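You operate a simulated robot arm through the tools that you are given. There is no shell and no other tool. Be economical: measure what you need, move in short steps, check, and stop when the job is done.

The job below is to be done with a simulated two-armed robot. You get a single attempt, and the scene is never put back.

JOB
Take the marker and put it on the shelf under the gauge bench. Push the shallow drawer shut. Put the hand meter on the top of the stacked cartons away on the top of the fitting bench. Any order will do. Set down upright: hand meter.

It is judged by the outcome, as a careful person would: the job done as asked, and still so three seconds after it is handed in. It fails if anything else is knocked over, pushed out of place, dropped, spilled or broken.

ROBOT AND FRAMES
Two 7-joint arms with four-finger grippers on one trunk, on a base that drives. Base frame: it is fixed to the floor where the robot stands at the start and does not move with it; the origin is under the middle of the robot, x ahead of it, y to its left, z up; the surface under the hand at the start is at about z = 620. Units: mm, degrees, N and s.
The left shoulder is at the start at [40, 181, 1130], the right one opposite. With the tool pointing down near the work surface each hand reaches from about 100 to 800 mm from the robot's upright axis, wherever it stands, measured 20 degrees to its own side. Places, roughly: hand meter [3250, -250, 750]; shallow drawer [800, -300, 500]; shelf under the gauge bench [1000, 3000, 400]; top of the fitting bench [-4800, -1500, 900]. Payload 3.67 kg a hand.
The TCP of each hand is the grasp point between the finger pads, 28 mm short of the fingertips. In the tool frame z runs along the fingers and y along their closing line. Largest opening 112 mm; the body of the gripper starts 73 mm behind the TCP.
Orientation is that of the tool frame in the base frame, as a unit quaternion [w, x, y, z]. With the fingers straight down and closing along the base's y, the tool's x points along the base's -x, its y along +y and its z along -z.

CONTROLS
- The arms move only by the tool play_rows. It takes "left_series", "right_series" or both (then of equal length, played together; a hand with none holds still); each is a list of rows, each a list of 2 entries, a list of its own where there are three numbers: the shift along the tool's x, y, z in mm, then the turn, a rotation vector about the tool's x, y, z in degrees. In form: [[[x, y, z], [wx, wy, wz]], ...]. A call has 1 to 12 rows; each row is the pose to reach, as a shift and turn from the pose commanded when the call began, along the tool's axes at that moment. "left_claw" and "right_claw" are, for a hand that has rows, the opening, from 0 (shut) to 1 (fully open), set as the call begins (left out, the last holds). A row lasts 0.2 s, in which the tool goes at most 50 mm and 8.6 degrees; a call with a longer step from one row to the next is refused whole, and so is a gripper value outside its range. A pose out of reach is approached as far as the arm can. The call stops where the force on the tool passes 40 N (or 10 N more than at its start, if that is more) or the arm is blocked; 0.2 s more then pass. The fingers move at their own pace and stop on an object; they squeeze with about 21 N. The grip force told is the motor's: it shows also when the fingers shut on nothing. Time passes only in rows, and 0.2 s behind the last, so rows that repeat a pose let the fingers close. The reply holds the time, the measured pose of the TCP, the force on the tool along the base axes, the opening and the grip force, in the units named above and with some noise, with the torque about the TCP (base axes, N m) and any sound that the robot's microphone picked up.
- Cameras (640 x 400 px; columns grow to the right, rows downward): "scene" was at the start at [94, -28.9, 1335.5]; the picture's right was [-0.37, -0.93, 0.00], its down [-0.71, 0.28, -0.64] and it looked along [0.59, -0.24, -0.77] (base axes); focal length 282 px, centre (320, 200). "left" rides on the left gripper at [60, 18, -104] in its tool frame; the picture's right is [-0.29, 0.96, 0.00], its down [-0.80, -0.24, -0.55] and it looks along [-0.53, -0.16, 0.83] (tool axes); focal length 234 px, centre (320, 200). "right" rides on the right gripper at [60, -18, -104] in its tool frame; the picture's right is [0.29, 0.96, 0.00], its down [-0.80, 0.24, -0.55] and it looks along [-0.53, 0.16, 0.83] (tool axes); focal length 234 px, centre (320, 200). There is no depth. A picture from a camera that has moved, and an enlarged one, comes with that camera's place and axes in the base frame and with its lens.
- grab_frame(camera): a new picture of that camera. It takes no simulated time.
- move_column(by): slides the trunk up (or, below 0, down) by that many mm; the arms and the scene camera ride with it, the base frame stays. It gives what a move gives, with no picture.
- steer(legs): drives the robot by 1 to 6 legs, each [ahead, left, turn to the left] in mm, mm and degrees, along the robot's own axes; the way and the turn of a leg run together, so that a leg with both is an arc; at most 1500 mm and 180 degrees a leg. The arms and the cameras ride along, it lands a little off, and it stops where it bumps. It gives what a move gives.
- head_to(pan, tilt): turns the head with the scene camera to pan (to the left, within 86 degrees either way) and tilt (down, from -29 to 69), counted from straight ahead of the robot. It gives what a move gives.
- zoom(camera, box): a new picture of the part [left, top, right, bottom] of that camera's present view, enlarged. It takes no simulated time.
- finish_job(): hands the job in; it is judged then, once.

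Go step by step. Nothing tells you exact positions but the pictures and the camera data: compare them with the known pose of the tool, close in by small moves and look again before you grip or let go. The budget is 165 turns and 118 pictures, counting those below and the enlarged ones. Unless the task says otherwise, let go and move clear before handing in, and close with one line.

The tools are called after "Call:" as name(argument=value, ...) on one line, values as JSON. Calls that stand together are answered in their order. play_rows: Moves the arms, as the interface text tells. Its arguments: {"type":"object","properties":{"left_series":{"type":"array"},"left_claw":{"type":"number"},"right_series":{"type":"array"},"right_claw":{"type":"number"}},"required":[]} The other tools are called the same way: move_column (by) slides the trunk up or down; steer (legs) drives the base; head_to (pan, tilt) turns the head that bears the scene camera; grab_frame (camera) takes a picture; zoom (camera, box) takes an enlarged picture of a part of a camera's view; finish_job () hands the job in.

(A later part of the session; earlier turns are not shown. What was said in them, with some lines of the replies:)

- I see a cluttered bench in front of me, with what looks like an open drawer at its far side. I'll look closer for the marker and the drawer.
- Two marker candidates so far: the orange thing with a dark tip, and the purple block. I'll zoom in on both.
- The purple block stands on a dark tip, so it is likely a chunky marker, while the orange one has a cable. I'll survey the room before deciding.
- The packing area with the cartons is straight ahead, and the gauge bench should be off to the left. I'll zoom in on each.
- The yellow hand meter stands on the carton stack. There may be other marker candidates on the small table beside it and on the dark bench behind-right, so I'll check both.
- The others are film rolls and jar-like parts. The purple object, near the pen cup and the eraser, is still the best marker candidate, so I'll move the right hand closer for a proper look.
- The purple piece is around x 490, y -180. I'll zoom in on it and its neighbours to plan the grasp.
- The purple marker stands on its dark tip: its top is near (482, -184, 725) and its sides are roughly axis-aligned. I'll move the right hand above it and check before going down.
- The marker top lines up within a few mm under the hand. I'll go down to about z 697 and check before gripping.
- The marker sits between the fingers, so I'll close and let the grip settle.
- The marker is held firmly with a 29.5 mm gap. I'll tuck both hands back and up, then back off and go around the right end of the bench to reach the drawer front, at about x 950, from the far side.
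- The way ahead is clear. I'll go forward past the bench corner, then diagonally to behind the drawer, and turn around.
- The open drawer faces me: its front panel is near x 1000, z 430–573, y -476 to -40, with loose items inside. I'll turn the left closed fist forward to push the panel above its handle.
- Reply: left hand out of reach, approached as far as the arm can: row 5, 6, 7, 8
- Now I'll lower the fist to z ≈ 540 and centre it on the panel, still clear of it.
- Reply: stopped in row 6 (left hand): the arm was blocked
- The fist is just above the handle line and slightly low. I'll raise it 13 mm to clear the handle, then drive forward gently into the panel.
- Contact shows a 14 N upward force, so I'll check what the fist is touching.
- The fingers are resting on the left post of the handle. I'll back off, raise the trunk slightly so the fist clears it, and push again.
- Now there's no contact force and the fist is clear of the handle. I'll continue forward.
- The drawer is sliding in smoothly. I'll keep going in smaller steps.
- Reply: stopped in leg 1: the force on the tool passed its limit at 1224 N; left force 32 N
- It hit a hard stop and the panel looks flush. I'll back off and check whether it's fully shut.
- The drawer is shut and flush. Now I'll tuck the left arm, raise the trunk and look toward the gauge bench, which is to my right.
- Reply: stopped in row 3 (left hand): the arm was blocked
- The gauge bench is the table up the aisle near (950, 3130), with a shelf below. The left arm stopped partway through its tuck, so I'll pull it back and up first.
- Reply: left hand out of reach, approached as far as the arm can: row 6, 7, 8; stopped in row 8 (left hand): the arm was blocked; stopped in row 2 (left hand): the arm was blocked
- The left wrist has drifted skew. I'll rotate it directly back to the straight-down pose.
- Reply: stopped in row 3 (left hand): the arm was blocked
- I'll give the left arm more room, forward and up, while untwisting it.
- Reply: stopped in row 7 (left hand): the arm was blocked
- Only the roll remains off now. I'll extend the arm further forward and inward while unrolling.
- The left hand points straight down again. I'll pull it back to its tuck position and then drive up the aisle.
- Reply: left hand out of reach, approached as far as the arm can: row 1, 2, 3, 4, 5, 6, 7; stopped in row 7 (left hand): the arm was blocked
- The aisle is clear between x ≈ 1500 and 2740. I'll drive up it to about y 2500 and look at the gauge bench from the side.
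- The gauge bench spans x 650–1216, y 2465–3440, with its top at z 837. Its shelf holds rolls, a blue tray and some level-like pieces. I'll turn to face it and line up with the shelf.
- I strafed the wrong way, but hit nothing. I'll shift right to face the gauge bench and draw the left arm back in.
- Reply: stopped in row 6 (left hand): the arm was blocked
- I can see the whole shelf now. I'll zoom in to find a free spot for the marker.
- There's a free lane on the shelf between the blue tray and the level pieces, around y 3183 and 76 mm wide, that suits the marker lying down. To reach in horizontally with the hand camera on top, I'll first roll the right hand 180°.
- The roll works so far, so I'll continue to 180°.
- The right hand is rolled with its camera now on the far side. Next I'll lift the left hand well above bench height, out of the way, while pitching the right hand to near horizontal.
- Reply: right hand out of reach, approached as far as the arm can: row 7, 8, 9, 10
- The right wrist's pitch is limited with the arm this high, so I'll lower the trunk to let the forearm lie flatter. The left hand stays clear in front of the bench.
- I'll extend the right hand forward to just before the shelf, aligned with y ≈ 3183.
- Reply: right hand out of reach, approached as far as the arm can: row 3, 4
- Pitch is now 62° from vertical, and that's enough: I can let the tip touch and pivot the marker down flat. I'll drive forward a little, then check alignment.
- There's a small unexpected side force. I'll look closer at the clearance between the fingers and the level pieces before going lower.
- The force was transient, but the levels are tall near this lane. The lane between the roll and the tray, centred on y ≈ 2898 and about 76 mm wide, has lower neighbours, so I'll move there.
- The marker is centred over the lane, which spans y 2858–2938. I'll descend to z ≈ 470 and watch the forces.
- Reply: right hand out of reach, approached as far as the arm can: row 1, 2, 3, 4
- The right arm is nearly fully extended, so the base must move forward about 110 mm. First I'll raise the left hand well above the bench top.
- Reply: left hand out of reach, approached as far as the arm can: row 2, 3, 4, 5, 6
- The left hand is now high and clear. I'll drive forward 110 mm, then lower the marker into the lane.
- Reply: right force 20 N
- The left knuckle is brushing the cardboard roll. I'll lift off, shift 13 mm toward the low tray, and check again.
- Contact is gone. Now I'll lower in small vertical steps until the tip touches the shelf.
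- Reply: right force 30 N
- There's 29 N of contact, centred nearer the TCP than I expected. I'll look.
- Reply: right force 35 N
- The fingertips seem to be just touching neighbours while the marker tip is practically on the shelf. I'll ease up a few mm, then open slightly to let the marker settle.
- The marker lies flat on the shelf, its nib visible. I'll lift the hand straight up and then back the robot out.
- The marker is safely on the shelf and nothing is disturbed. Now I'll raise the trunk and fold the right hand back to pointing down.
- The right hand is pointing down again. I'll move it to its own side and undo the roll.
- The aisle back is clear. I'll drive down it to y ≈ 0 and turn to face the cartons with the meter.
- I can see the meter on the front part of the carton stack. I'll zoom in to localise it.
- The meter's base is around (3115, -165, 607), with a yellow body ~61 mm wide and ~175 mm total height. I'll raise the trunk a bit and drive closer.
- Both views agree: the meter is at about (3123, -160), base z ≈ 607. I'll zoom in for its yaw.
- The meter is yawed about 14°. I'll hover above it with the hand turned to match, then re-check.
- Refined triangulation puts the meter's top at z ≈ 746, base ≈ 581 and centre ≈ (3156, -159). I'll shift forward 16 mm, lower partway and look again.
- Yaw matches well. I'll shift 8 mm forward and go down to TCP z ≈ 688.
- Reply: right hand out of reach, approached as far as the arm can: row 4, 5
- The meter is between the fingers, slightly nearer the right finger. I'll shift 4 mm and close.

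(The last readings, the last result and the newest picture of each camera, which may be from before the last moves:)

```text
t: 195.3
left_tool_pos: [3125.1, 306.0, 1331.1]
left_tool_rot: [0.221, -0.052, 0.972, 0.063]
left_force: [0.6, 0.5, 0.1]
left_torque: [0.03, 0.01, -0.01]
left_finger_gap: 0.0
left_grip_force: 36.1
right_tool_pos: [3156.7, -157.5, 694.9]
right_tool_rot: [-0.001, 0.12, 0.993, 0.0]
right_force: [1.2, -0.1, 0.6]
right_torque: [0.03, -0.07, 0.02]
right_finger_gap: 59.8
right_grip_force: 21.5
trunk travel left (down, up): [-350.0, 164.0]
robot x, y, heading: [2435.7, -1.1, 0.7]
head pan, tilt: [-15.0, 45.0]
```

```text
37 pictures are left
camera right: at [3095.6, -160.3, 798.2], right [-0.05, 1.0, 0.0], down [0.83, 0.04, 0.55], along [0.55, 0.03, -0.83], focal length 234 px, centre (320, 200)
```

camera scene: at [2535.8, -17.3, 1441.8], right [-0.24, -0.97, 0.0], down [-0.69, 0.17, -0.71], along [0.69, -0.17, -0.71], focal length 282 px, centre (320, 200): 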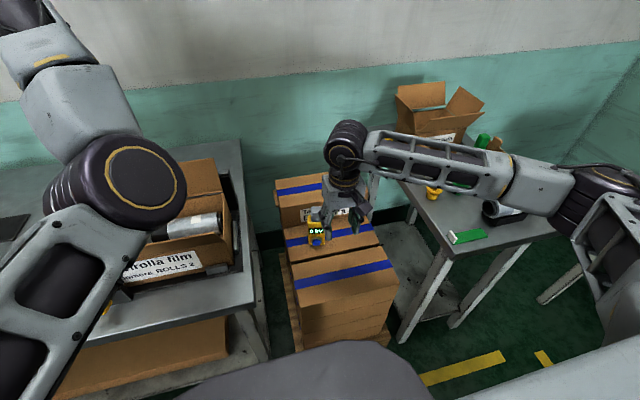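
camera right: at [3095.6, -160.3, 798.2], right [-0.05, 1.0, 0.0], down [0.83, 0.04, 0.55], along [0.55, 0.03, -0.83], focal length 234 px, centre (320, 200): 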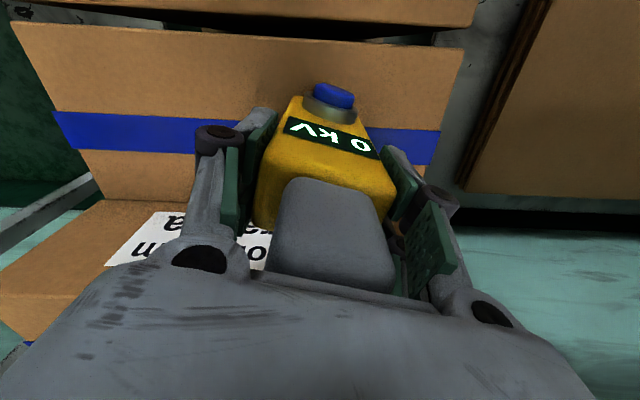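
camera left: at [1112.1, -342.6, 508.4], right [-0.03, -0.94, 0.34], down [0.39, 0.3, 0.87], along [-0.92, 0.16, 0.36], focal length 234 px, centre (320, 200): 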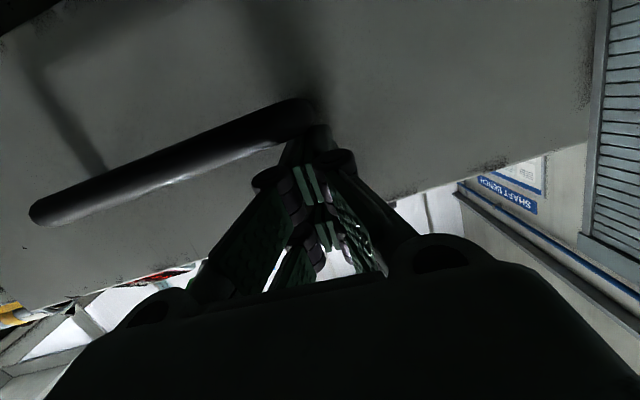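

Gripped at 59.8 mm. I'll lift slowly and check for slip.

Call:
play_rows(right_series=[[[0, 0, -10], [0, 0, 0]], [[0, 0, -25], [0, 0, 0]], [[0, 0, -45], [0, 0, 0]], [[0, 0, -75], [0, 0, 0]], [[10, 0, -110], [0, 0, 0]], [[30, 0, -145], [0, 0, 0]], [[50, 0, -180], [0, 0, 0]]])

Call:
grab_frame(camera="right")

Call:
grab_frame(camera="scene")

```text
t: 196.9
left_tool_pos: [3125.2, 306.5, 1332.6]
left_tool_rot: [0.221, -0.052, 0.972, 0.063]
left_force: [0.3, -0.2, -0.2]
left_torque: [0.01, -0.03, 0.05]
left_finger_gap: 0.0
left_grip_force: 35.8
right_tool_pos: [3196.1, -139.4, 811.8]
right_tool_rot: [-0.001, 0.12, 0.993, 0.0]
right_force: [0.4, -0.3, -1.5]
right_torque: [-0.02, -0.01, 0.0]
right_finger_gap: 59.9
right_grip_force: 20.9
right hand out of reach, approached as far as the arm can: row 2, 3, 4, 5, 6, 7
trunk travel left (down, up): [-350.0, 164.0]
robot x, y, heading: [2430.8, 1.4, 0.7]
head pan, tilt: [-15.0, 45.0]
```

```text
36 pictures are left
camera right: at [3134.1, -142.3, 916.9], right [-0.05, 1.0, 0.0], down [0.83, 0.04, 0.55], along [0.55, 0.03, -0.83], focal length 234 px, centre (320, 200)
```

right: 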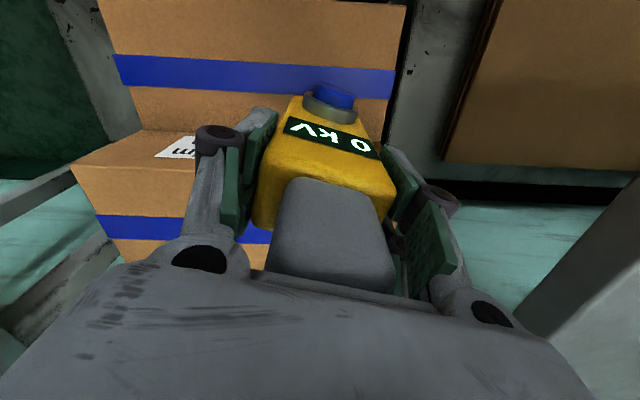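

```text
35 pictures are left
camera scene: at [2536.1, -17.1, 1441.7], right [-0.25, -0.97, 0.0], down [-0.69, 0.17, -0.71], along [0.69, -0.17, -0.71], focal length 282 px, centre (320, 200)
```

scene: 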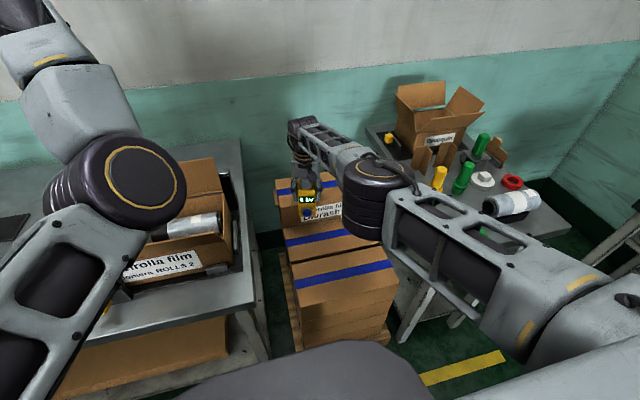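

The meter is lifted and held steady. I'll back the robot away, then draw the arm in.

Call:
steer(legs=[[-550, 0, 0]])

Call:
play_rows(right_series=[[[35, 0, -10], [0, 0, -2]], [[75, 5, -20], [0, 0, -4]], [[115, 0, -30], [0, 0, -6]], [[155, -10, -40], [0, 0, -9]], [[195, -20, -50], [0, 0, -12]], [[235, -30, -50], [0, 0, -14]], [[270, -40, -50], [0, 0, -14]]])

Call:
head_to(pan=-30, tilt=40)

Call:
grab_frame(camera="scene")

```text
t: 200.1
left_tool_pos: [2578.7, 305.4, 1332.1]
left_tool_rot: [0.22, -0.059, 0.972, 0.065]
left_force: [0.3, 1.1, 0.5]
left_torque: [0.01, 0.03, -0.01]
left_finger_gap: 0.1
left_grip_force: 36.0
right_tool_pos: [2654.3, -140.4, 812.3]
right_tool_rot: [0.0, 0.113, 0.994, -0.001]
right_force: [-1.1, -0.3, -1.4]
right_torque: [-0.01, 0.0, 0.01]
right_finger_gap: 60.0
right_grip_force: 20.9
trunk travel left (down, up): [-350.0, 164.0]
robot x, y, heading: [1893.4, -8.6, 1.7]
head pan, tilt: [-15.0, 45.0]
```

```text
t: 201.7
left_tool_pos: [2578.1, 304.8, 1331.3]
left_tool_rot: [0.22, -0.06, 0.972, 0.065]
left_force: [-0.4, 0.7, 0.3]
left_torque: [0.03, -0.02, 0.03]
left_finger_gap: 0.0
left_grip_force: 35.3
right_tool_pos: [2649.8, -120.3, 811.1]
right_tool_rot: [-0.002, 0.008, 1.0, 0.0]
right_force: [0.9, -0.5, -2.7]
right_torque: [-0.04, -0.01, -0.05]
right_finger_gap: 60.1
right_grip_force: 20.8
right hand out of reach, approached as far as the arm can: row 1, 2, 3, 4, 5, 6, 7
trunk travel left (down, up): [-350.0, 164.0]
robot x, y, heading: [1893.0, -13.3, 1.4]
head pan, tilt: [-15.0, 45.0]
```

```text
t: 202.5
left_tool_pos: [2577.7, 304.9, 1331.6]
left_tool_rot: [0.22, -0.061, 0.971, 0.066]
left_force: [-0.5, 0.0, 0.3]
left_torque: [0.02, -0.01, -0.01]
left_finger_gap: 0.1
left_grip_force: 35.8
right_tool_pos: [2650.7, -121.2, 812.8]
right_tool_rot: [-0.002, 0.007, 1.0, 0.0]
right_force: [-0.1, -0.3, -1.9]
right_torque: [0.01, 0.0, 0.01]
right_finger_gap: 59.7
right_grip_force: 21.0
trunk travel left (down, up): [-350.0, 164.0]
robot x, y, heading: [1890.8, -10.0, 2.1]
head pan, tilt: [-30.0, 40.0]
```

```text
34 pictures are left
camera scene: at [1989.1, -49.0, 1448.9], right [-0.47, -0.88, 0.0], down [-0.57, 0.3, -0.77], along [0.67, -0.36, -0.64], focal length 282 px, centre (320, 200)
```

scene: 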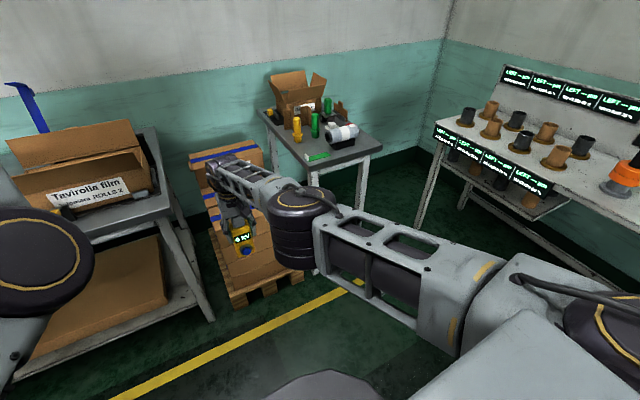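

The arm is stretched straight and won't pull in directly, so I'll swing the hand to its own side first and then retract.

Call:
play_rows(right_series=[[[5, -40, 0], [0, 0, 0]], [[12, -80, 0], [0, 0, 0]], [[20, -120, 0], [0, 0, 0]], [[32, -160, 0], [0, 0, 0]], [[50, -200, 0], [0, 0, 0]], [[75, -240, 0], [0, 0, 0]], [[105, -275, 0], [0, 0, 0]], [[145, -300, 0], [0, 0, 0]], [[185, -320, 0], [0, 0, 0]]])

```text
t: 204.7
left_tool_pos: [2575.7, 303.1, 1333.1]
left_tool_rot: [0.221, -0.06, 0.971, 0.065]
left_force: [-1.4, -0.5, -0.1]
left_torque: [0.01, -0.03, -0.03]
left_finger_gap: 0.0
left_grip_force: 35.8
right_tool_pos: [2475.9, -392.8, 819.0]
right_tool_rot: [0.0, -0.031, 0.999, 0.009]
right_force: [-0.7, -0.1, -1.6]
right_torque: [-0.01, -0.02, -0.03]
right_finger_gap: 59.8
right_grip_force: 20.9
right hand out of reach, approached as far as the arm can: row 1, 2, 3, 4
trunk travel left (down, up): [-350.0, 164.0]
robot x, y, heading: [1887.3, -12.1, 1.7]
head pan, tilt: [-30.0, 40.0]
stopped in row 9 (right hand): the arm was blocked; the commanded pose is now the measured one
```

That freed it. I'll bring the hand further in and up for carrying.

Call:
play_rows(right_series=[[[25, 10, -15], [0, 0, 0]], [[50, 20, -30], [0, 0, 0]], [[75, 30, -45], [0, 0, 0]], [[100, 40, -60], [0, 0, 0]], [[120, 50, -75], [0, 0, 0]], [[130, 60, -90], [0, 0, 0]]])

Call:
grab_frame(camera="right")

```text
t: 206.1
left_tool_pos: [2577.9, 304.4, 1332.8]
left_tool_rot: [0.22, -0.059, 0.972, 0.065]
left_force: [-0.2, 0.5, -0.8]
left_torque: [0.0, 0.01, -0.03]
left_finger_gap: 0.0
left_grip_force: 35.0
right_tool_pos: [2346.6, -341.4, 908.7]
right_tool_rot: [-0.002, -0.03, 1.0, 0.009]
right_force: [0.5, 0.2, -1.3]
right_torque: [-0.03, -0.05, -0.01]
right_finger_gap: 60.0
right_grip_force: 20.9
trunk travel left (down, up): [-350.0, 164.0]
robot x, y, heading: [1891.8, -8.8, 1.8]
head pan, tilt: [-30.0, 40.0]
```

```text
33 pictures are left
camera right: at [2288.7, -364.4, 1012.9], right [-0.34, 0.94, 0.02], down [0.78, 0.28, 0.56], along [0.52, 0.2, -0.83], focal length 234 px, centre (320, 200)
```

right: 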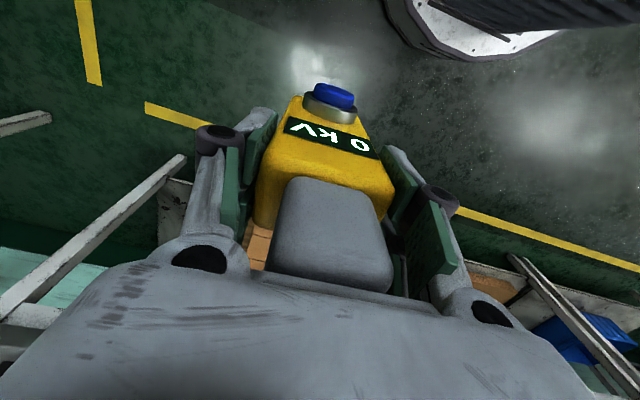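

The meter is securely held and upright. I'll turn toward the fitting bench, shift into the side aisle at y ≈ -1010, and drive on.

Call:
steer(legs=[[0, 0, 178], [350, 1000, 0]])

Call:
head_to(pan=0, tilt=15)

Call:
grab_frame(camera="scene")

```text
t: 219.6
left_tool_pos: [827.9, -1275.4, 1331.9]
left_tool_rot: [0.06, 0.973, 0.035, -0.222]
left_force: [0.3, 0.2, -0.1]
left_torque: [-0.03, 0.01, 0.01]
left_finger_gap: 0.0
left_grip_force: 35.5
right_tool_pos: [1090.6, -641.9, 909.5]
right_tool_rot: [0.008, 1.0, 0.005, 0.0]
right_force: [-0.5, -1.0, -1.5]
right_torque: [0.04, -0.02, -0.01]
right_finger_gap: 59.7
right_grip_force: 21.6
trunk travel left (down, up): [-350.0, 164.0]
robot x, y, heading: [1530.9, -993.0, 179.1]
head pan, tilt: [-30.0, 40.0]
```

```text
t: 220.5
left_tool_pos: [827.7, -1275.7, 1330.7]
left_tool_rot: [0.06, 0.973, 0.036, -0.221]
left_force: [0.4, -0.2, -0.1]
left_torque: [0.03, 0.0, 0.01]
left_finger_gap: 0.1
left_grip_force: 35.5
right_tool_pos: [1091.2, -641.0, 907.9]
right_tool_rot: [0.008, 1.0, 0.005, 0.001]
right_force: [1.4, -0.1, -1.4]
right_torque: [0.0, 0.01, 0.02]
right_finger_gap: 59.9
right_grip_force: 21.0
trunk travel left (down, up): [-350.0, 164.0]
robot x, y, heading: [1527.2, -994.1, 178.7]
head pan, tilt: [0.0, 15.0]
```

```text
32 pictures are left
camera scene: at [1418.0, -993.8, 1488.5], right [0.02, 1.0, 0.0], down [0.26, -0.01, -0.97], along [-0.97, 0.02, -0.26], focal length 282 px, centre (320, 200)
```

scene: 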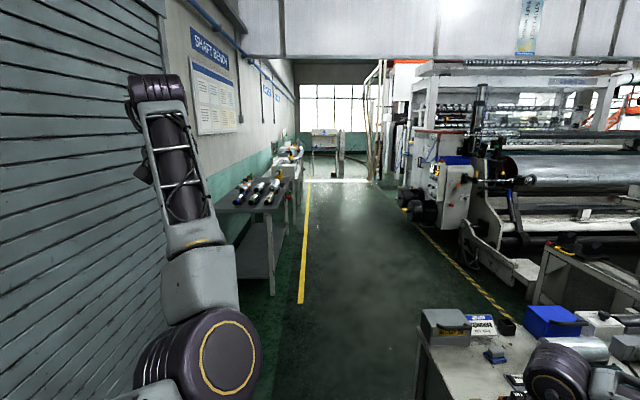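

The aisle is clear. I'll shift slightly more away from the drawer bench and drive to about x -2700.

Call:
steer(legs=[[100, 60, 1], [1400, 0, 0], [1400, 0, 0], [1300, 0, 0]])

Call:
grab_frame(camera="scene")

```text
t: 241.3
left_tool_pos: [-3316.3, -1208.2, 1332.0]
left_tool_rot: [0.056, 0.973, 0.019, -0.222]
left_force: [0.6, 0.3, 0.4]
left_torque: [-0.01, -0.03, 0.01]
left_finger_gap: 0.0
left_grip_force: 35.6
right_tool_pos: [-3032.7, -581.7, 908.2]
right_tool_rot: [0.008, 1.0, -0.011, 0.0]
right_force: [-1.1, -0.2, -2.7]
right_torque: [-0.03, 0.0, 0.01]
right_finger_gap: 60.1
right_grip_force: 21.5
trunk travel left (down, up): [-350.0, 164.0]
robot x, y, heading: [-2604.4, -952.3, 177.0]
head pan, tilt: [0.0, 15.0]
```

```text
31 pictures are left
camera scene: at [-2717.2, -945.9, 1488.5], right [0.05, 1.0, 0.0], down [0.26, -0.01, -0.97], along [-0.96, 0.05, -0.26], focal length 282 px, centre (320, 200)
```

scene: 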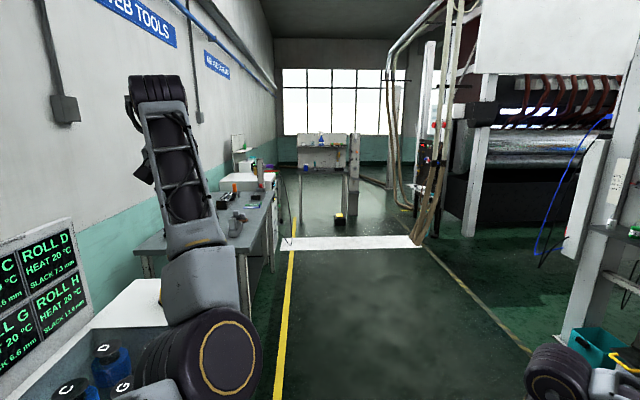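

The fitting bench should be the grey-topped one ahead-left. I'll zoom in on it and its sign.

Call:
zoom(camera="scene", box=[120, 120, 320, 290])

Call:
zoom(camera="scene", box=[90, 0, 250, 90])

```text
2.35 times, centred on (220, 205) of scene
camera zoom: at [-2717.2, -945.9, 1488.5], right [0.05, 1.0, 0.0], down [0.26, -0.01, -0.97], along [-0.96, 0.05, -0.26], focal length 664 px, centre (555, 188)
```

zoom: 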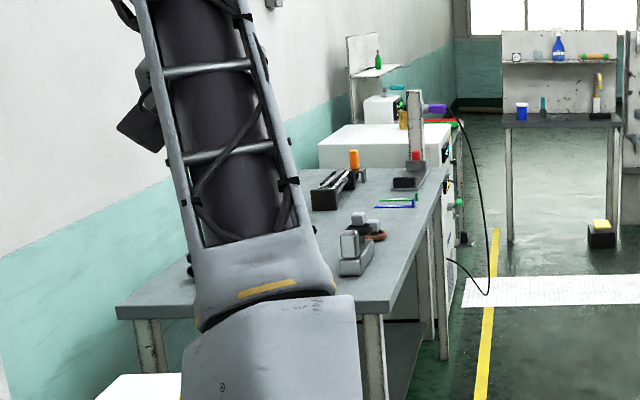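

```text
4.00 times, centred on (170, 45) of scene
camera zoom: at [-2717.2, -945.9, 1488.5], right [0.05, 1.0, 0.0], down [0.26, -0.01, -0.97], along [-0.96, 0.05, -0.26], focal length 1129 px, centre (920, 820)
```

zoom: 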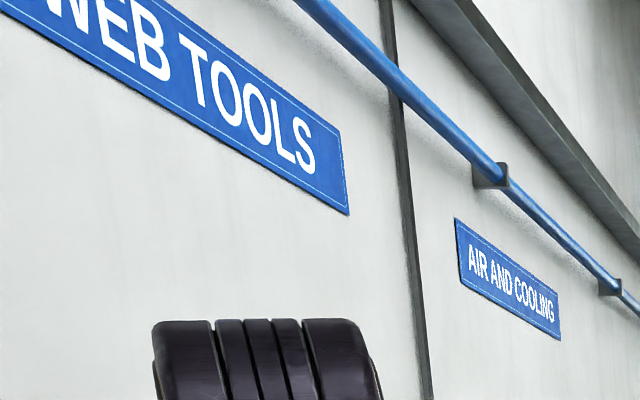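

That grey bench (x about -3980 to -5300, front edge y ≈ -1235) matches the fitting bench location. I'll raise the trunk for clearance, drive alongside and turn to face it.

Call:
move_column(by=150)

Call:
steer(legs=[[1450, -220, 0], [250, 0, 0], [0, 0, 93]])

Call:
head_to(pan=-15, tilt=35)

Call:
grab_frame(camera="scene")

```text
t: 243.1
left_tool_pos: [-3316.3, -1207.1, 1482.3]
left_tool_rot: [0.055, 0.973, 0.018, -0.222]
left_force: [-0.1, -0.5, -0.2]
left_torque: [-0.01, -0.01, 0.03]
left_finger_gap: 0.0
left_grip_force: 35.9
right_tool_pos: [-3033.6, -583.4, 1060.1]
right_tool_rot: [0.008, 1.0, -0.012, 0.001]
right_force: [-0.2, 0.5, -1.2]
right_torque: [-0.03, -0.02, 0.0]
right_finger_gap: 59.9
right_grip_force: 21.0
trunk travel left (down, up): [-500.0, 14.0]
robot x, y, heading: [-2609.1, -949.6, 177.2]
head pan, tilt: [0.0, 15.0]
```

```text
t: 256.2
left_tool_pos: [-4011.6, -1363.5, 1482.2]
left_tool_rot: [0.2, 0.661, 0.714, -0.115]
left_force: [-0.6, 0.1, 0.0]
left_torque: [0.01, 0.01, 0.0]
left_finger_gap: 0.0
left_grip_force: 36.0
right_tool_pos: [-4646.2, -1103.4, 1059.7]
right_tool_rot: [0.005, 0.703, 0.712, 0.006]
right_force: [-0.3, 0.8, -1.4]
right_torque: [0.0, -0.01, -0.01]
right_finger_gap: 59.8
right_grip_force: 21.2
trunk travel left (down, up): [-500.0, 14.0]
robot x, y, heading: [-4292.9, -662.2, -90.8]
head pan, tilt: [0.0, 15.0]
```

```text
t: 257.1
left_tool_pos: [-4012.2, -1363.7, 1482.4]
left_tool_rot: [0.198, 0.662, 0.714, -0.114]
left_force: [-0.2, 0.3, 0.4]
left_torque: [0.04, -0.01, -0.01]
left_finger_gap: 0.3
left_grip_force: 35.7
right_tool_pos: [-4646.7, -1102.7, 1059.0]
right_tool_rot: [0.005, 0.702, 0.712, 0.006]
right_force: [0.7, 0.7, -1.7]
right_torque: [0.01, -0.01, 0.03]
right_finger_gap: 59.9
right_grip_force: 20.7
trunk travel left (down, up): [-500.0, 14.0]
robot x, y, heading: [-4289.0, -661.7, -91.2]
head pan, tilt: [-15.0, 35.0]
```

```text
28 pictures are left
camera scene: at [-4315.1, -768.7, 1607.4], right [-0.96, 0.27, 0.0], down [0.16, 0.55, -0.82], along [-0.23, -0.79, -0.57], focal length 282 px, centre (320, 200)
```

scene: 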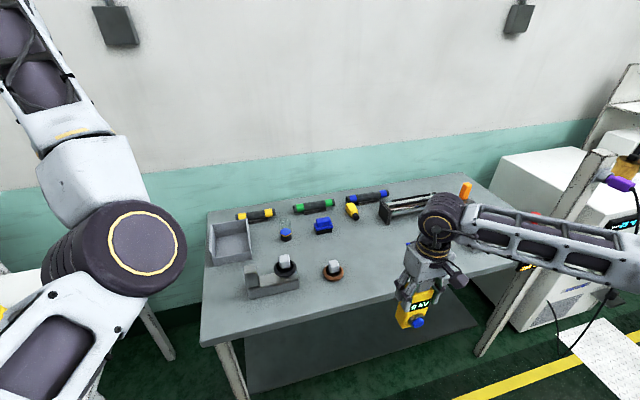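

There's a clear area on the right-front of the bench around (-4740, -1420), with the top at about z 850. I'll move the base closer, carrying the meter over it.

Call:
steer(legs=[[200, -80, 1]])

Call:
play_rows(right_series=[[[-30, 0, 0], [0, 0, 0]], [[-60, 0, 0], [0, 0, 0]], [[-90, 0, 0], [0, 0, 0]], [[-115, 0, 0], [0, 0, 0]], [[-115, 0, 0], [0, 0, 0]]])

Call:
head_to(pan=-25, tilt=45)

Call:
grab_frame(camera="scene")

Call:
grab_frame(camera="right")

```text
t: 258.7
left_tool_pos: [-4082.5, -1559.4, 1484.6]
left_tool_rot: [0.201, 0.655, 0.719, -0.113]
left_force: [-0.6, 0.6, -0.1]
left_torque: [-0.05, 0.01, -0.01]
left_finger_gap: 0.1
left_grip_force: 36.1
right_tool_pos: [-4721.3, -1307.7, 1061.7]
right_tool_rot: [0.005, 0.697, 0.717, 0.006]
right_force: [-0.2, 0.3, -2.1]
right_torque: [-0.02, 0.03, 0.01]
right_finger_gap: 59.8
right_grip_force: 21.5
trunk travel left (down, up): [-500.0, 14.0]
robot x, y, heading: [-4374.1, -867.4, -90.0]
head pan, tilt: [-15.0, 35.0]
```

```text
t: 259.9
left_tool_pos: [-4081.9, -1562.0, 1482.7]
left_tool_rot: [0.2, 0.656, 0.719, -0.113]
left_force: [-0.5, 0.7, -0.3]
left_torque: [-0.01, 0.01, -0.02]
left_finger_gap: 0.3
left_grip_force: 35.9
right_tool_pos: [-4720.0, -1424.2, 1058.7]
right_tool_rot: [0.004, 0.697, 0.717, 0.007]
right_force: [0.8, 0.3, -2.2]
right_torque: [-0.01, 0.01, -0.02]
right_finger_gap: 59.7
right_grip_force: 20.9
trunk travel left (down, up): [-500.0, 14.0]
robot x, y, heading: [-4375.0, -867.6, -90.3]
head pan, tilt: [-15.0, 35.0]
```

```text
t: 260.7
left_tool_pos: [-4083.8, -1561.8, 1484.2]
left_tool_rot: [0.2, 0.656, 0.719, -0.112]
left_force: [-1.4, -0.5, 0.4]
left_torque: [0.01, 0.0, 0.02]
left_finger_gap: 0.0
left_grip_force: 36.0
right_tool_pos: [-4720.6, -1425.8, 1057.8]
right_tool_rot: [0.005, 0.697, 0.717, 0.007]
right_force: [0.0, -0.1, -2.3]
right_torque: [0.01, -0.01, 0.05]
right_finger_gap: 59.6
right_grip_force: 20.7
trunk travel left (down, up): [-500.0, 14.0]
robot x, y, heading: [-4376.6, -866.7, -90.3]
head pan, tilt: [-25.0, 45.0]
```

```text
27 pictures are left
camera scene: at [-4407.7, -960.4, 1592.5], right [-0.91, 0.42, 0.0], down [0.3, 0.64, -0.71], along [-0.3, -0.64, -0.71], focal length 282 px, centre (320, 200)
```

scene: 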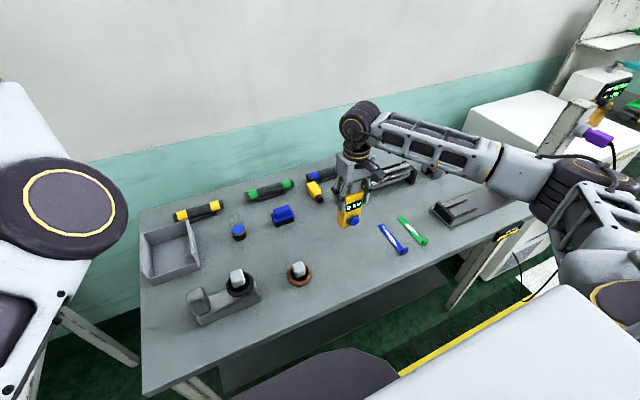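

```text
26 pictures are left
camera right: at [-4741.2, -1365.3, 1161.2], right [0.95, 0.32, 0.02], down [0.25, -0.79, 0.56], along [0.19, -0.52, -0.83], focal length 234 px, centre (320, 200)
```

right: 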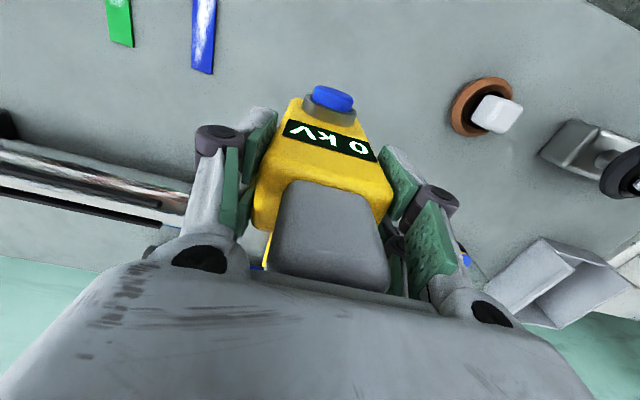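

The meter hovers over free bench space with every object more than 130 mm away. I'll level the 1° tilt and descend most of the way.

Call:
play_rows(right_series=[[[0, 0, 20], [1, 0, 0]], [[0, 0, 40], [1, 0, 0]], [[0, 0, 55], [1, 0, 0]], [[0, 0, 65], [1, 0, 0]]])

Call:
zoom(camera="scene", box=[290, 170, 430, 280])

```text
t: 261.7
left_tool_pos: [-4084.0, -1561.1, 1483.8]
left_tool_rot: [0.2, 0.656, 0.719, -0.113]
left_force: [0.8, -0.4, -0.4]
left_torque: [0.0, 0.01, 0.01]
left_finger_gap: 0.0
left_grip_force: 35.7
right_tool_pos: [-4718.7, -1427.1, 993.9]
right_tool_rot: [-0.001, 0.697, 0.717, 0.0]
right_force: [-0.1, 0.4, -1.2]
right_torque: [0.03, -0.03, 0.01]
right_finger_gap: 60.0
right_grip_force: 20.7
trunk travel left (down, up): [-500.0, 14.0]
robot x, y, heading: [-4378.3, -866.1, -90.1]
head pan, tilt: [-25.0, 45.0]
```

```text
3.64 times, centred on (360, 225) of scene
camera zoom: at [-4407.7, -960.5, 1592.5], right [-0.91, 0.42, 0.0], down [0.3, 0.64, -0.71], along [-0.3, -0.64, -0.71], focal length 1027 px, centre (174, 109)
```

zoom: 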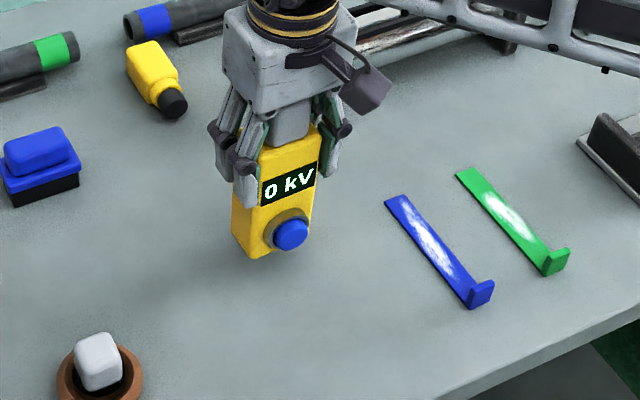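

It's close above the bench now. I'll descend in small steps until I feel contact.

Call:
play_rows(right_series=[[[0, 0, 4], [0, 0, 0]], [[0, 0, 8], [0, 0, 0]], [[0, 0, 12], [0, 0, 0]], [[0, 0, 16], [0, 0, 0]]])

Call:
zoom(camera="scene", box=[290, 170, 430, 280])

```text
t: 262.7
left_tool_pos: [-4084.2, -1562.0, 1483.1]
left_tool_rot: [0.199, 0.656, 0.719, -0.113]
left_force: [-0.2, 0.3, 0.0]
left_torque: [-0.01, 0.01, 0.03]
left_finger_gap: 0.0
left_grip_force: 35.3
right_tool_pos: [-4718.3, -1426.2, 979.1]
right_tool_rot: [-0.001, 0.696, 0.718, 0.0]
right_force: [0.3, 0.8, -1.4]
right_torque: [-0.01, 0.01, -0.01]
right_finger_gap: 59.7
right_grip_force: 21.7
trunk travel left (down, up): [-500.0, 14.0]
robot x, y, heading: [-4377.6, -865.5, -90.1]
head pan, tilt: [-25.0, 45.0]
```

```text
3.64 times, centred on (360, 225) of scene
camera zoom: at [-4407.7, -960.6, 1592.5], right [-0.91, 0.42, 0.0], down [0.3, 0.64, -0.71], along [-0.3, -0.64, -0.71], focal length 1027 px, centre (174, 109)
```

zoom: 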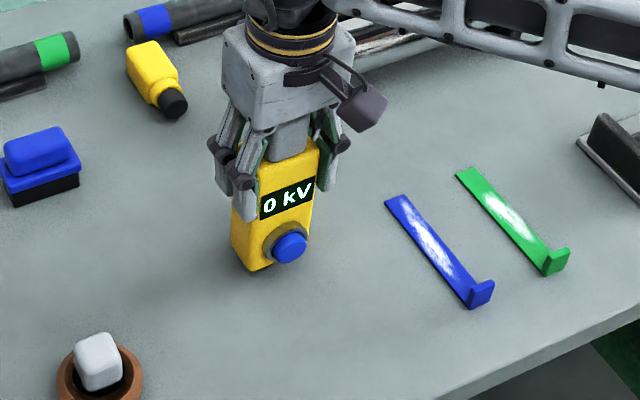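

Call:
play_rows(right_series=[[[0, 0, 3], [0, 0, 0]], [[0, 0, 6], [0, 0, 0]], [[0, 0, 9], [0, 0, 0]]])

```text
t: 263.5
left_tool_pos: [-4083.5, -1561.4, 1482.9]
left_tool_rot: [0.2, 0.656, 0.719, -0.113]
left_force: [-1.0, -0.4, 0.1]
left_torque: [0.0, 0.03, -0.02]
left_finger_gap: 0.0
left_grip_force: 35.6
right_tool_pos: [-4718.3, -1426.0, 969.9]
right_tool_rot: [-0.002, 0.697, 0.717, 0.0]
right_force: [0.6, -0.5, -1.7]
right_torque: [0.02, -0.03, 0.0]
right_finger_gap: 59.7
right_grip_force: 21.0
trunk travel left (down, up): [-500.0, 14.0]
robot x, y, heading: [-4374.9, -866.2, -90.2]
head pan, tilt: [-25.0, 45.0]
```

No contact yet, so I'll keep lowering gently.

Call:
play_rows(right_series=[[[0, 0, 2], [0, 0, 0]], [[0, 0, 4], [0, 0, 0]], [[0, 0, 6], [0, 0, 0]]])

Call:
zoom(camera="scene", box=[310, 190, 390, 260])

```text
t: 264.3
left_tool_pos: [-4084.2, -1561.8, 1482.4]
left_tool_rot: [0.2, 0.656, 0.719, -0.112]
left_force: [0.7, -0.2, 0.2]
left_torque: [-0.04, 0.0, 0.03]
left_finger_gap: 0.1
left_grip_force: 35.3
right_tool_pos: [-4717.3, -1426.8, 966.2]
right_tool_rot: [0.001, 0.698, 0.717, -0.001]
right_force: [-1.2, 0.1, 14.1]
right_torque: [-0.09, 0.07, -0.03]
right_finger_gap: 59.8
right_grip_force: 20.9
trunk travel left (down, up): [-500.0, 14.0]
robot x, y, heading: [-4376.0, -867.9, -90.1]
head pan, tilt: [-25.0, 45.0]
```

```text
5.71 times, centred on (350, 225) of scene
camera zoom: at [-4407.1, -959.3, 1592.6], right [-0.91, 0.42, 0.0], down [0.3, 0.64, -0.71], along [-0.3, -0.64, -0.71], focal length 1613 px, centre (149, 57)
```

zoom: 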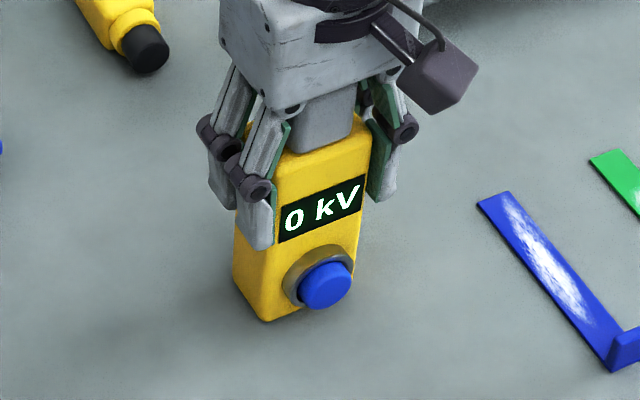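

The meter is standing on the bench with 14 N of light contact. I'll open the fingers.

Call:
play_rows(right_series=[[[0, 0, -2], [0, 0, 0]], [[0, 0, -2], [0, 0, 0]]])

Call:
play_rows(right_series=[[[0, 0, 0], [0, 0, 0]], [[0, 0, 0], [0, 0, 0]], [[0, 0, 0], [0, 0, 0]]], right_claw=0.85)

Call:
grab_frame(camera="right")

```text
t: 264.9
left_tool_pos: [-4082.7, -1560.5, 1483.0]
left_tool_rot: [0.2, 0.656, 0.719, -0.113]
left_force: [0.5, 0.2, -0.1]
left_torque: [0.02, 0.03, 0.01]
left_finger_gap: 0.0
left_grip_force: 35.6
right_tool_pos: [-4716.4, -1425.5, 965.9]
right_tool_rot: [-0.001, 0.697, 0.717, 0.002]
right_force: [0.0, -1.3, 1.4]
right_torque: [-0.2, -0.03, -0.02]
right_finger_gap: 59.5
right_grip_force: 20.6
trunk travel left (down, up): [-500.0, 14.0]
robot x, y, heading: [-4375.8, -864.3, -90.1]
head pan, tilt: [-25.0, 45.0]
```

```text
t: 265.7
left_tool_pos: [-4083.5, -1561.5, 1483.6]
left_tool_rot: [0.199, 0.656, 0.719, -0.112]
left_force: [-0.1, -0.3, -0.1]
left_torque: [0.03, 0.04, 0.01]
left_finger_gap: 0.1
left_grip_force: 36.0
right_tool_pos: [-4717.0, -1424.4, 968.0]
right_tool_rot: [-0.001, 0.697, 0.717, 0.0]
right_force: [-0.1, -0.2, 0.7]
right_torque: [-0.02, 0.02, -0.02]
right_finger_gap: 95.2
right_grip_force: 0.0
trunk travel left (down, up): [-500.0, 14.0]
robot x, y, heading: [-4375.1, -865.1, -90.1]
head pan, tilt: [-25.0, 45.0]
```

```text
22 pictures are left
camera right: at [-4736.5, -1365.8, 1070.1], right [0.95, 0.32, 0.0], down [0.26, -0.79, 0.55], along [0.17, -0.52, -0.83], focal length 234 px, centre (320, 200)
```

right: 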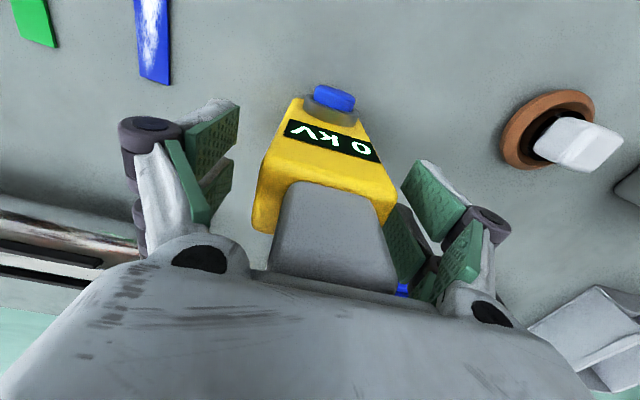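

The meter stands free between the open fingers. I'll rise straight up, back off and check.

Call:
play_rows(right_series=[[[0, 0, -20], [0, 0, 0]], [[0, 0, -45], [0, 0, 0]], [[0, 0, -80], [0, 0, 0]], [[0, 0, -115], [0, 0, 0]], [[0, 0, -150], [0, 0, 0]]])

Call:
steer(legs=[[-350, 0, 0]])

Call:
head_to(pan=-20, tilt=35)

Call:
grab_frame(camera="scene")

```text
t: 266.9
left_tool_pos: [-4083.0, -1561.2, 1483.0]
left_tool_rot: [0.199, 0.656, 0.719, -0.113]
left_force: [-0.2, 0.1, -0.1]
left_torque: [0.0, 0.02, -0.01]
left_finger_gap: 0.0
left_grip_force: 35.9
right_tool_pos: [-4719.4, -1425.0, 1117.2]
right_tool_rot: [-0.001, 0.697, 0.717, 0.001]
right_force: [-0.1, -0.6, -0.3]
right_torque: [0.0, 0.01, 0.01]
right_finger_gap: 95.4
right_grip_force: 0.0
trunk travel left (down, up): [-500.0, 14.0]
robot x, y, heading: [-4377.9, -868.4, -90.2]
head pan, tilt: [-25.0, 45.0]
```

```text
t: 269.2
left_tool_pos: [-4081.6, -1215.8, 1482.0]
left_tool_rot: [0.2, 0.655, 0.72, -0.111]
left_force: [-0.4, 0.3, -0.1]
left_torque: [0.06, -0.01, 0.03]
left_finger_gap: 0.0
left_grip_force: 35.2
right_tool_pos: [-4717.9, -1079.7, 1116.0]
right_tool_rot: [-0.003, 0.696, 0.718, 0.001]
right_force: [0.8, -0.3, -0.3]
right_torque: [0.06, 0.01, 0.02]
right_finger_gap: 95.1
right_grip_force: 0.1
trunk travel left (down, up): [-500.0, 14.0]
robot x, y, heading: [-4377.4, -520.1, -90.1]
head pan, tilt: [-25.0, 45.0]
```

```text
t: 269.9
left_tool_pos: [-4081.9, -1213.6, 1484.6]
left_tool_rot: [0.199, 0.655, 0.72, -0.112]
left_force: [-1.0, 0.2, 0.4]
left_torque: [0.04, -0.02, 0.02]
left_finger_gap: 0.0
left_grip_force: 35.7
right_tool_pos: [-4717.3, -1078.3, 1117.0]
right_tool_rot: [-0.001, 0.696, 0.718, 0.0]
right_force: [0.6, 0.3, -0.6]
right_torque: [-0.02, 0.02, -0.01]
right_finger_gap: 95.0
right_grip_force: 0.1
trunk travel left (down, up): [-500.0, 14.0]
robot x, y, heading: [-4377.4, -519.3, -89.9]
head pan, tilt: [-20.0, 35.0]
```

```text
21 pictures are left
camera scene: at [-4402.9, -620.9, 1607.3], right [-0.94, 0.34, 0.0], down [0.2, 0.54, -0.82], along [-0.28, -0.77, -0.57], focal length 282 px, centre (320, 200)
```

scene: 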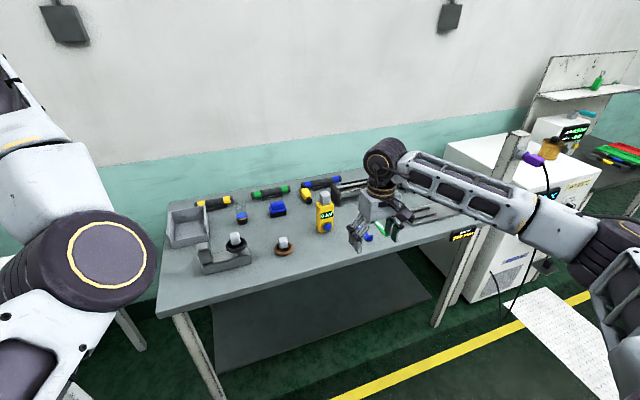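

The meter is upright and everything else is in place. I'll quickly inspect the yellow black-tipped object here, to be sure the marker I moved was the right item.

Call:
zoom(camera="scene", box=[180, 160, 350, 270])

```text
3.64 times, centred on (265, 215) of scene
camera zoom: at [-4402.9, -620.9, 1607.3], right [-0.94, 0.34, 0.0], down [0.2, 0.54, -0.82], along [-0.28, -0.77, -0.57], focal length 1027 px, centre (520, 146)
```

zoom: 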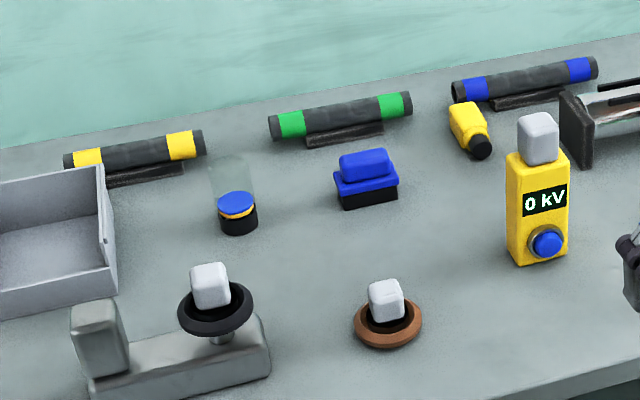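

All three parts are done: the purple marker is lying on the shelf under the gauge bench, the shallow drawer is shut, and the hand meter is upright on the fitting bench. I'm handing in.

Call:
finish_job()

```text
The job is handed in.
```

The job is handed in: the purple marker lies on the gauge-bench shelf, the shallow drawer is shut, and the hand meter stands upright on the fitting bench; nothing in the scene labelled the marker or that bench, so I picked both from looks and rough position.
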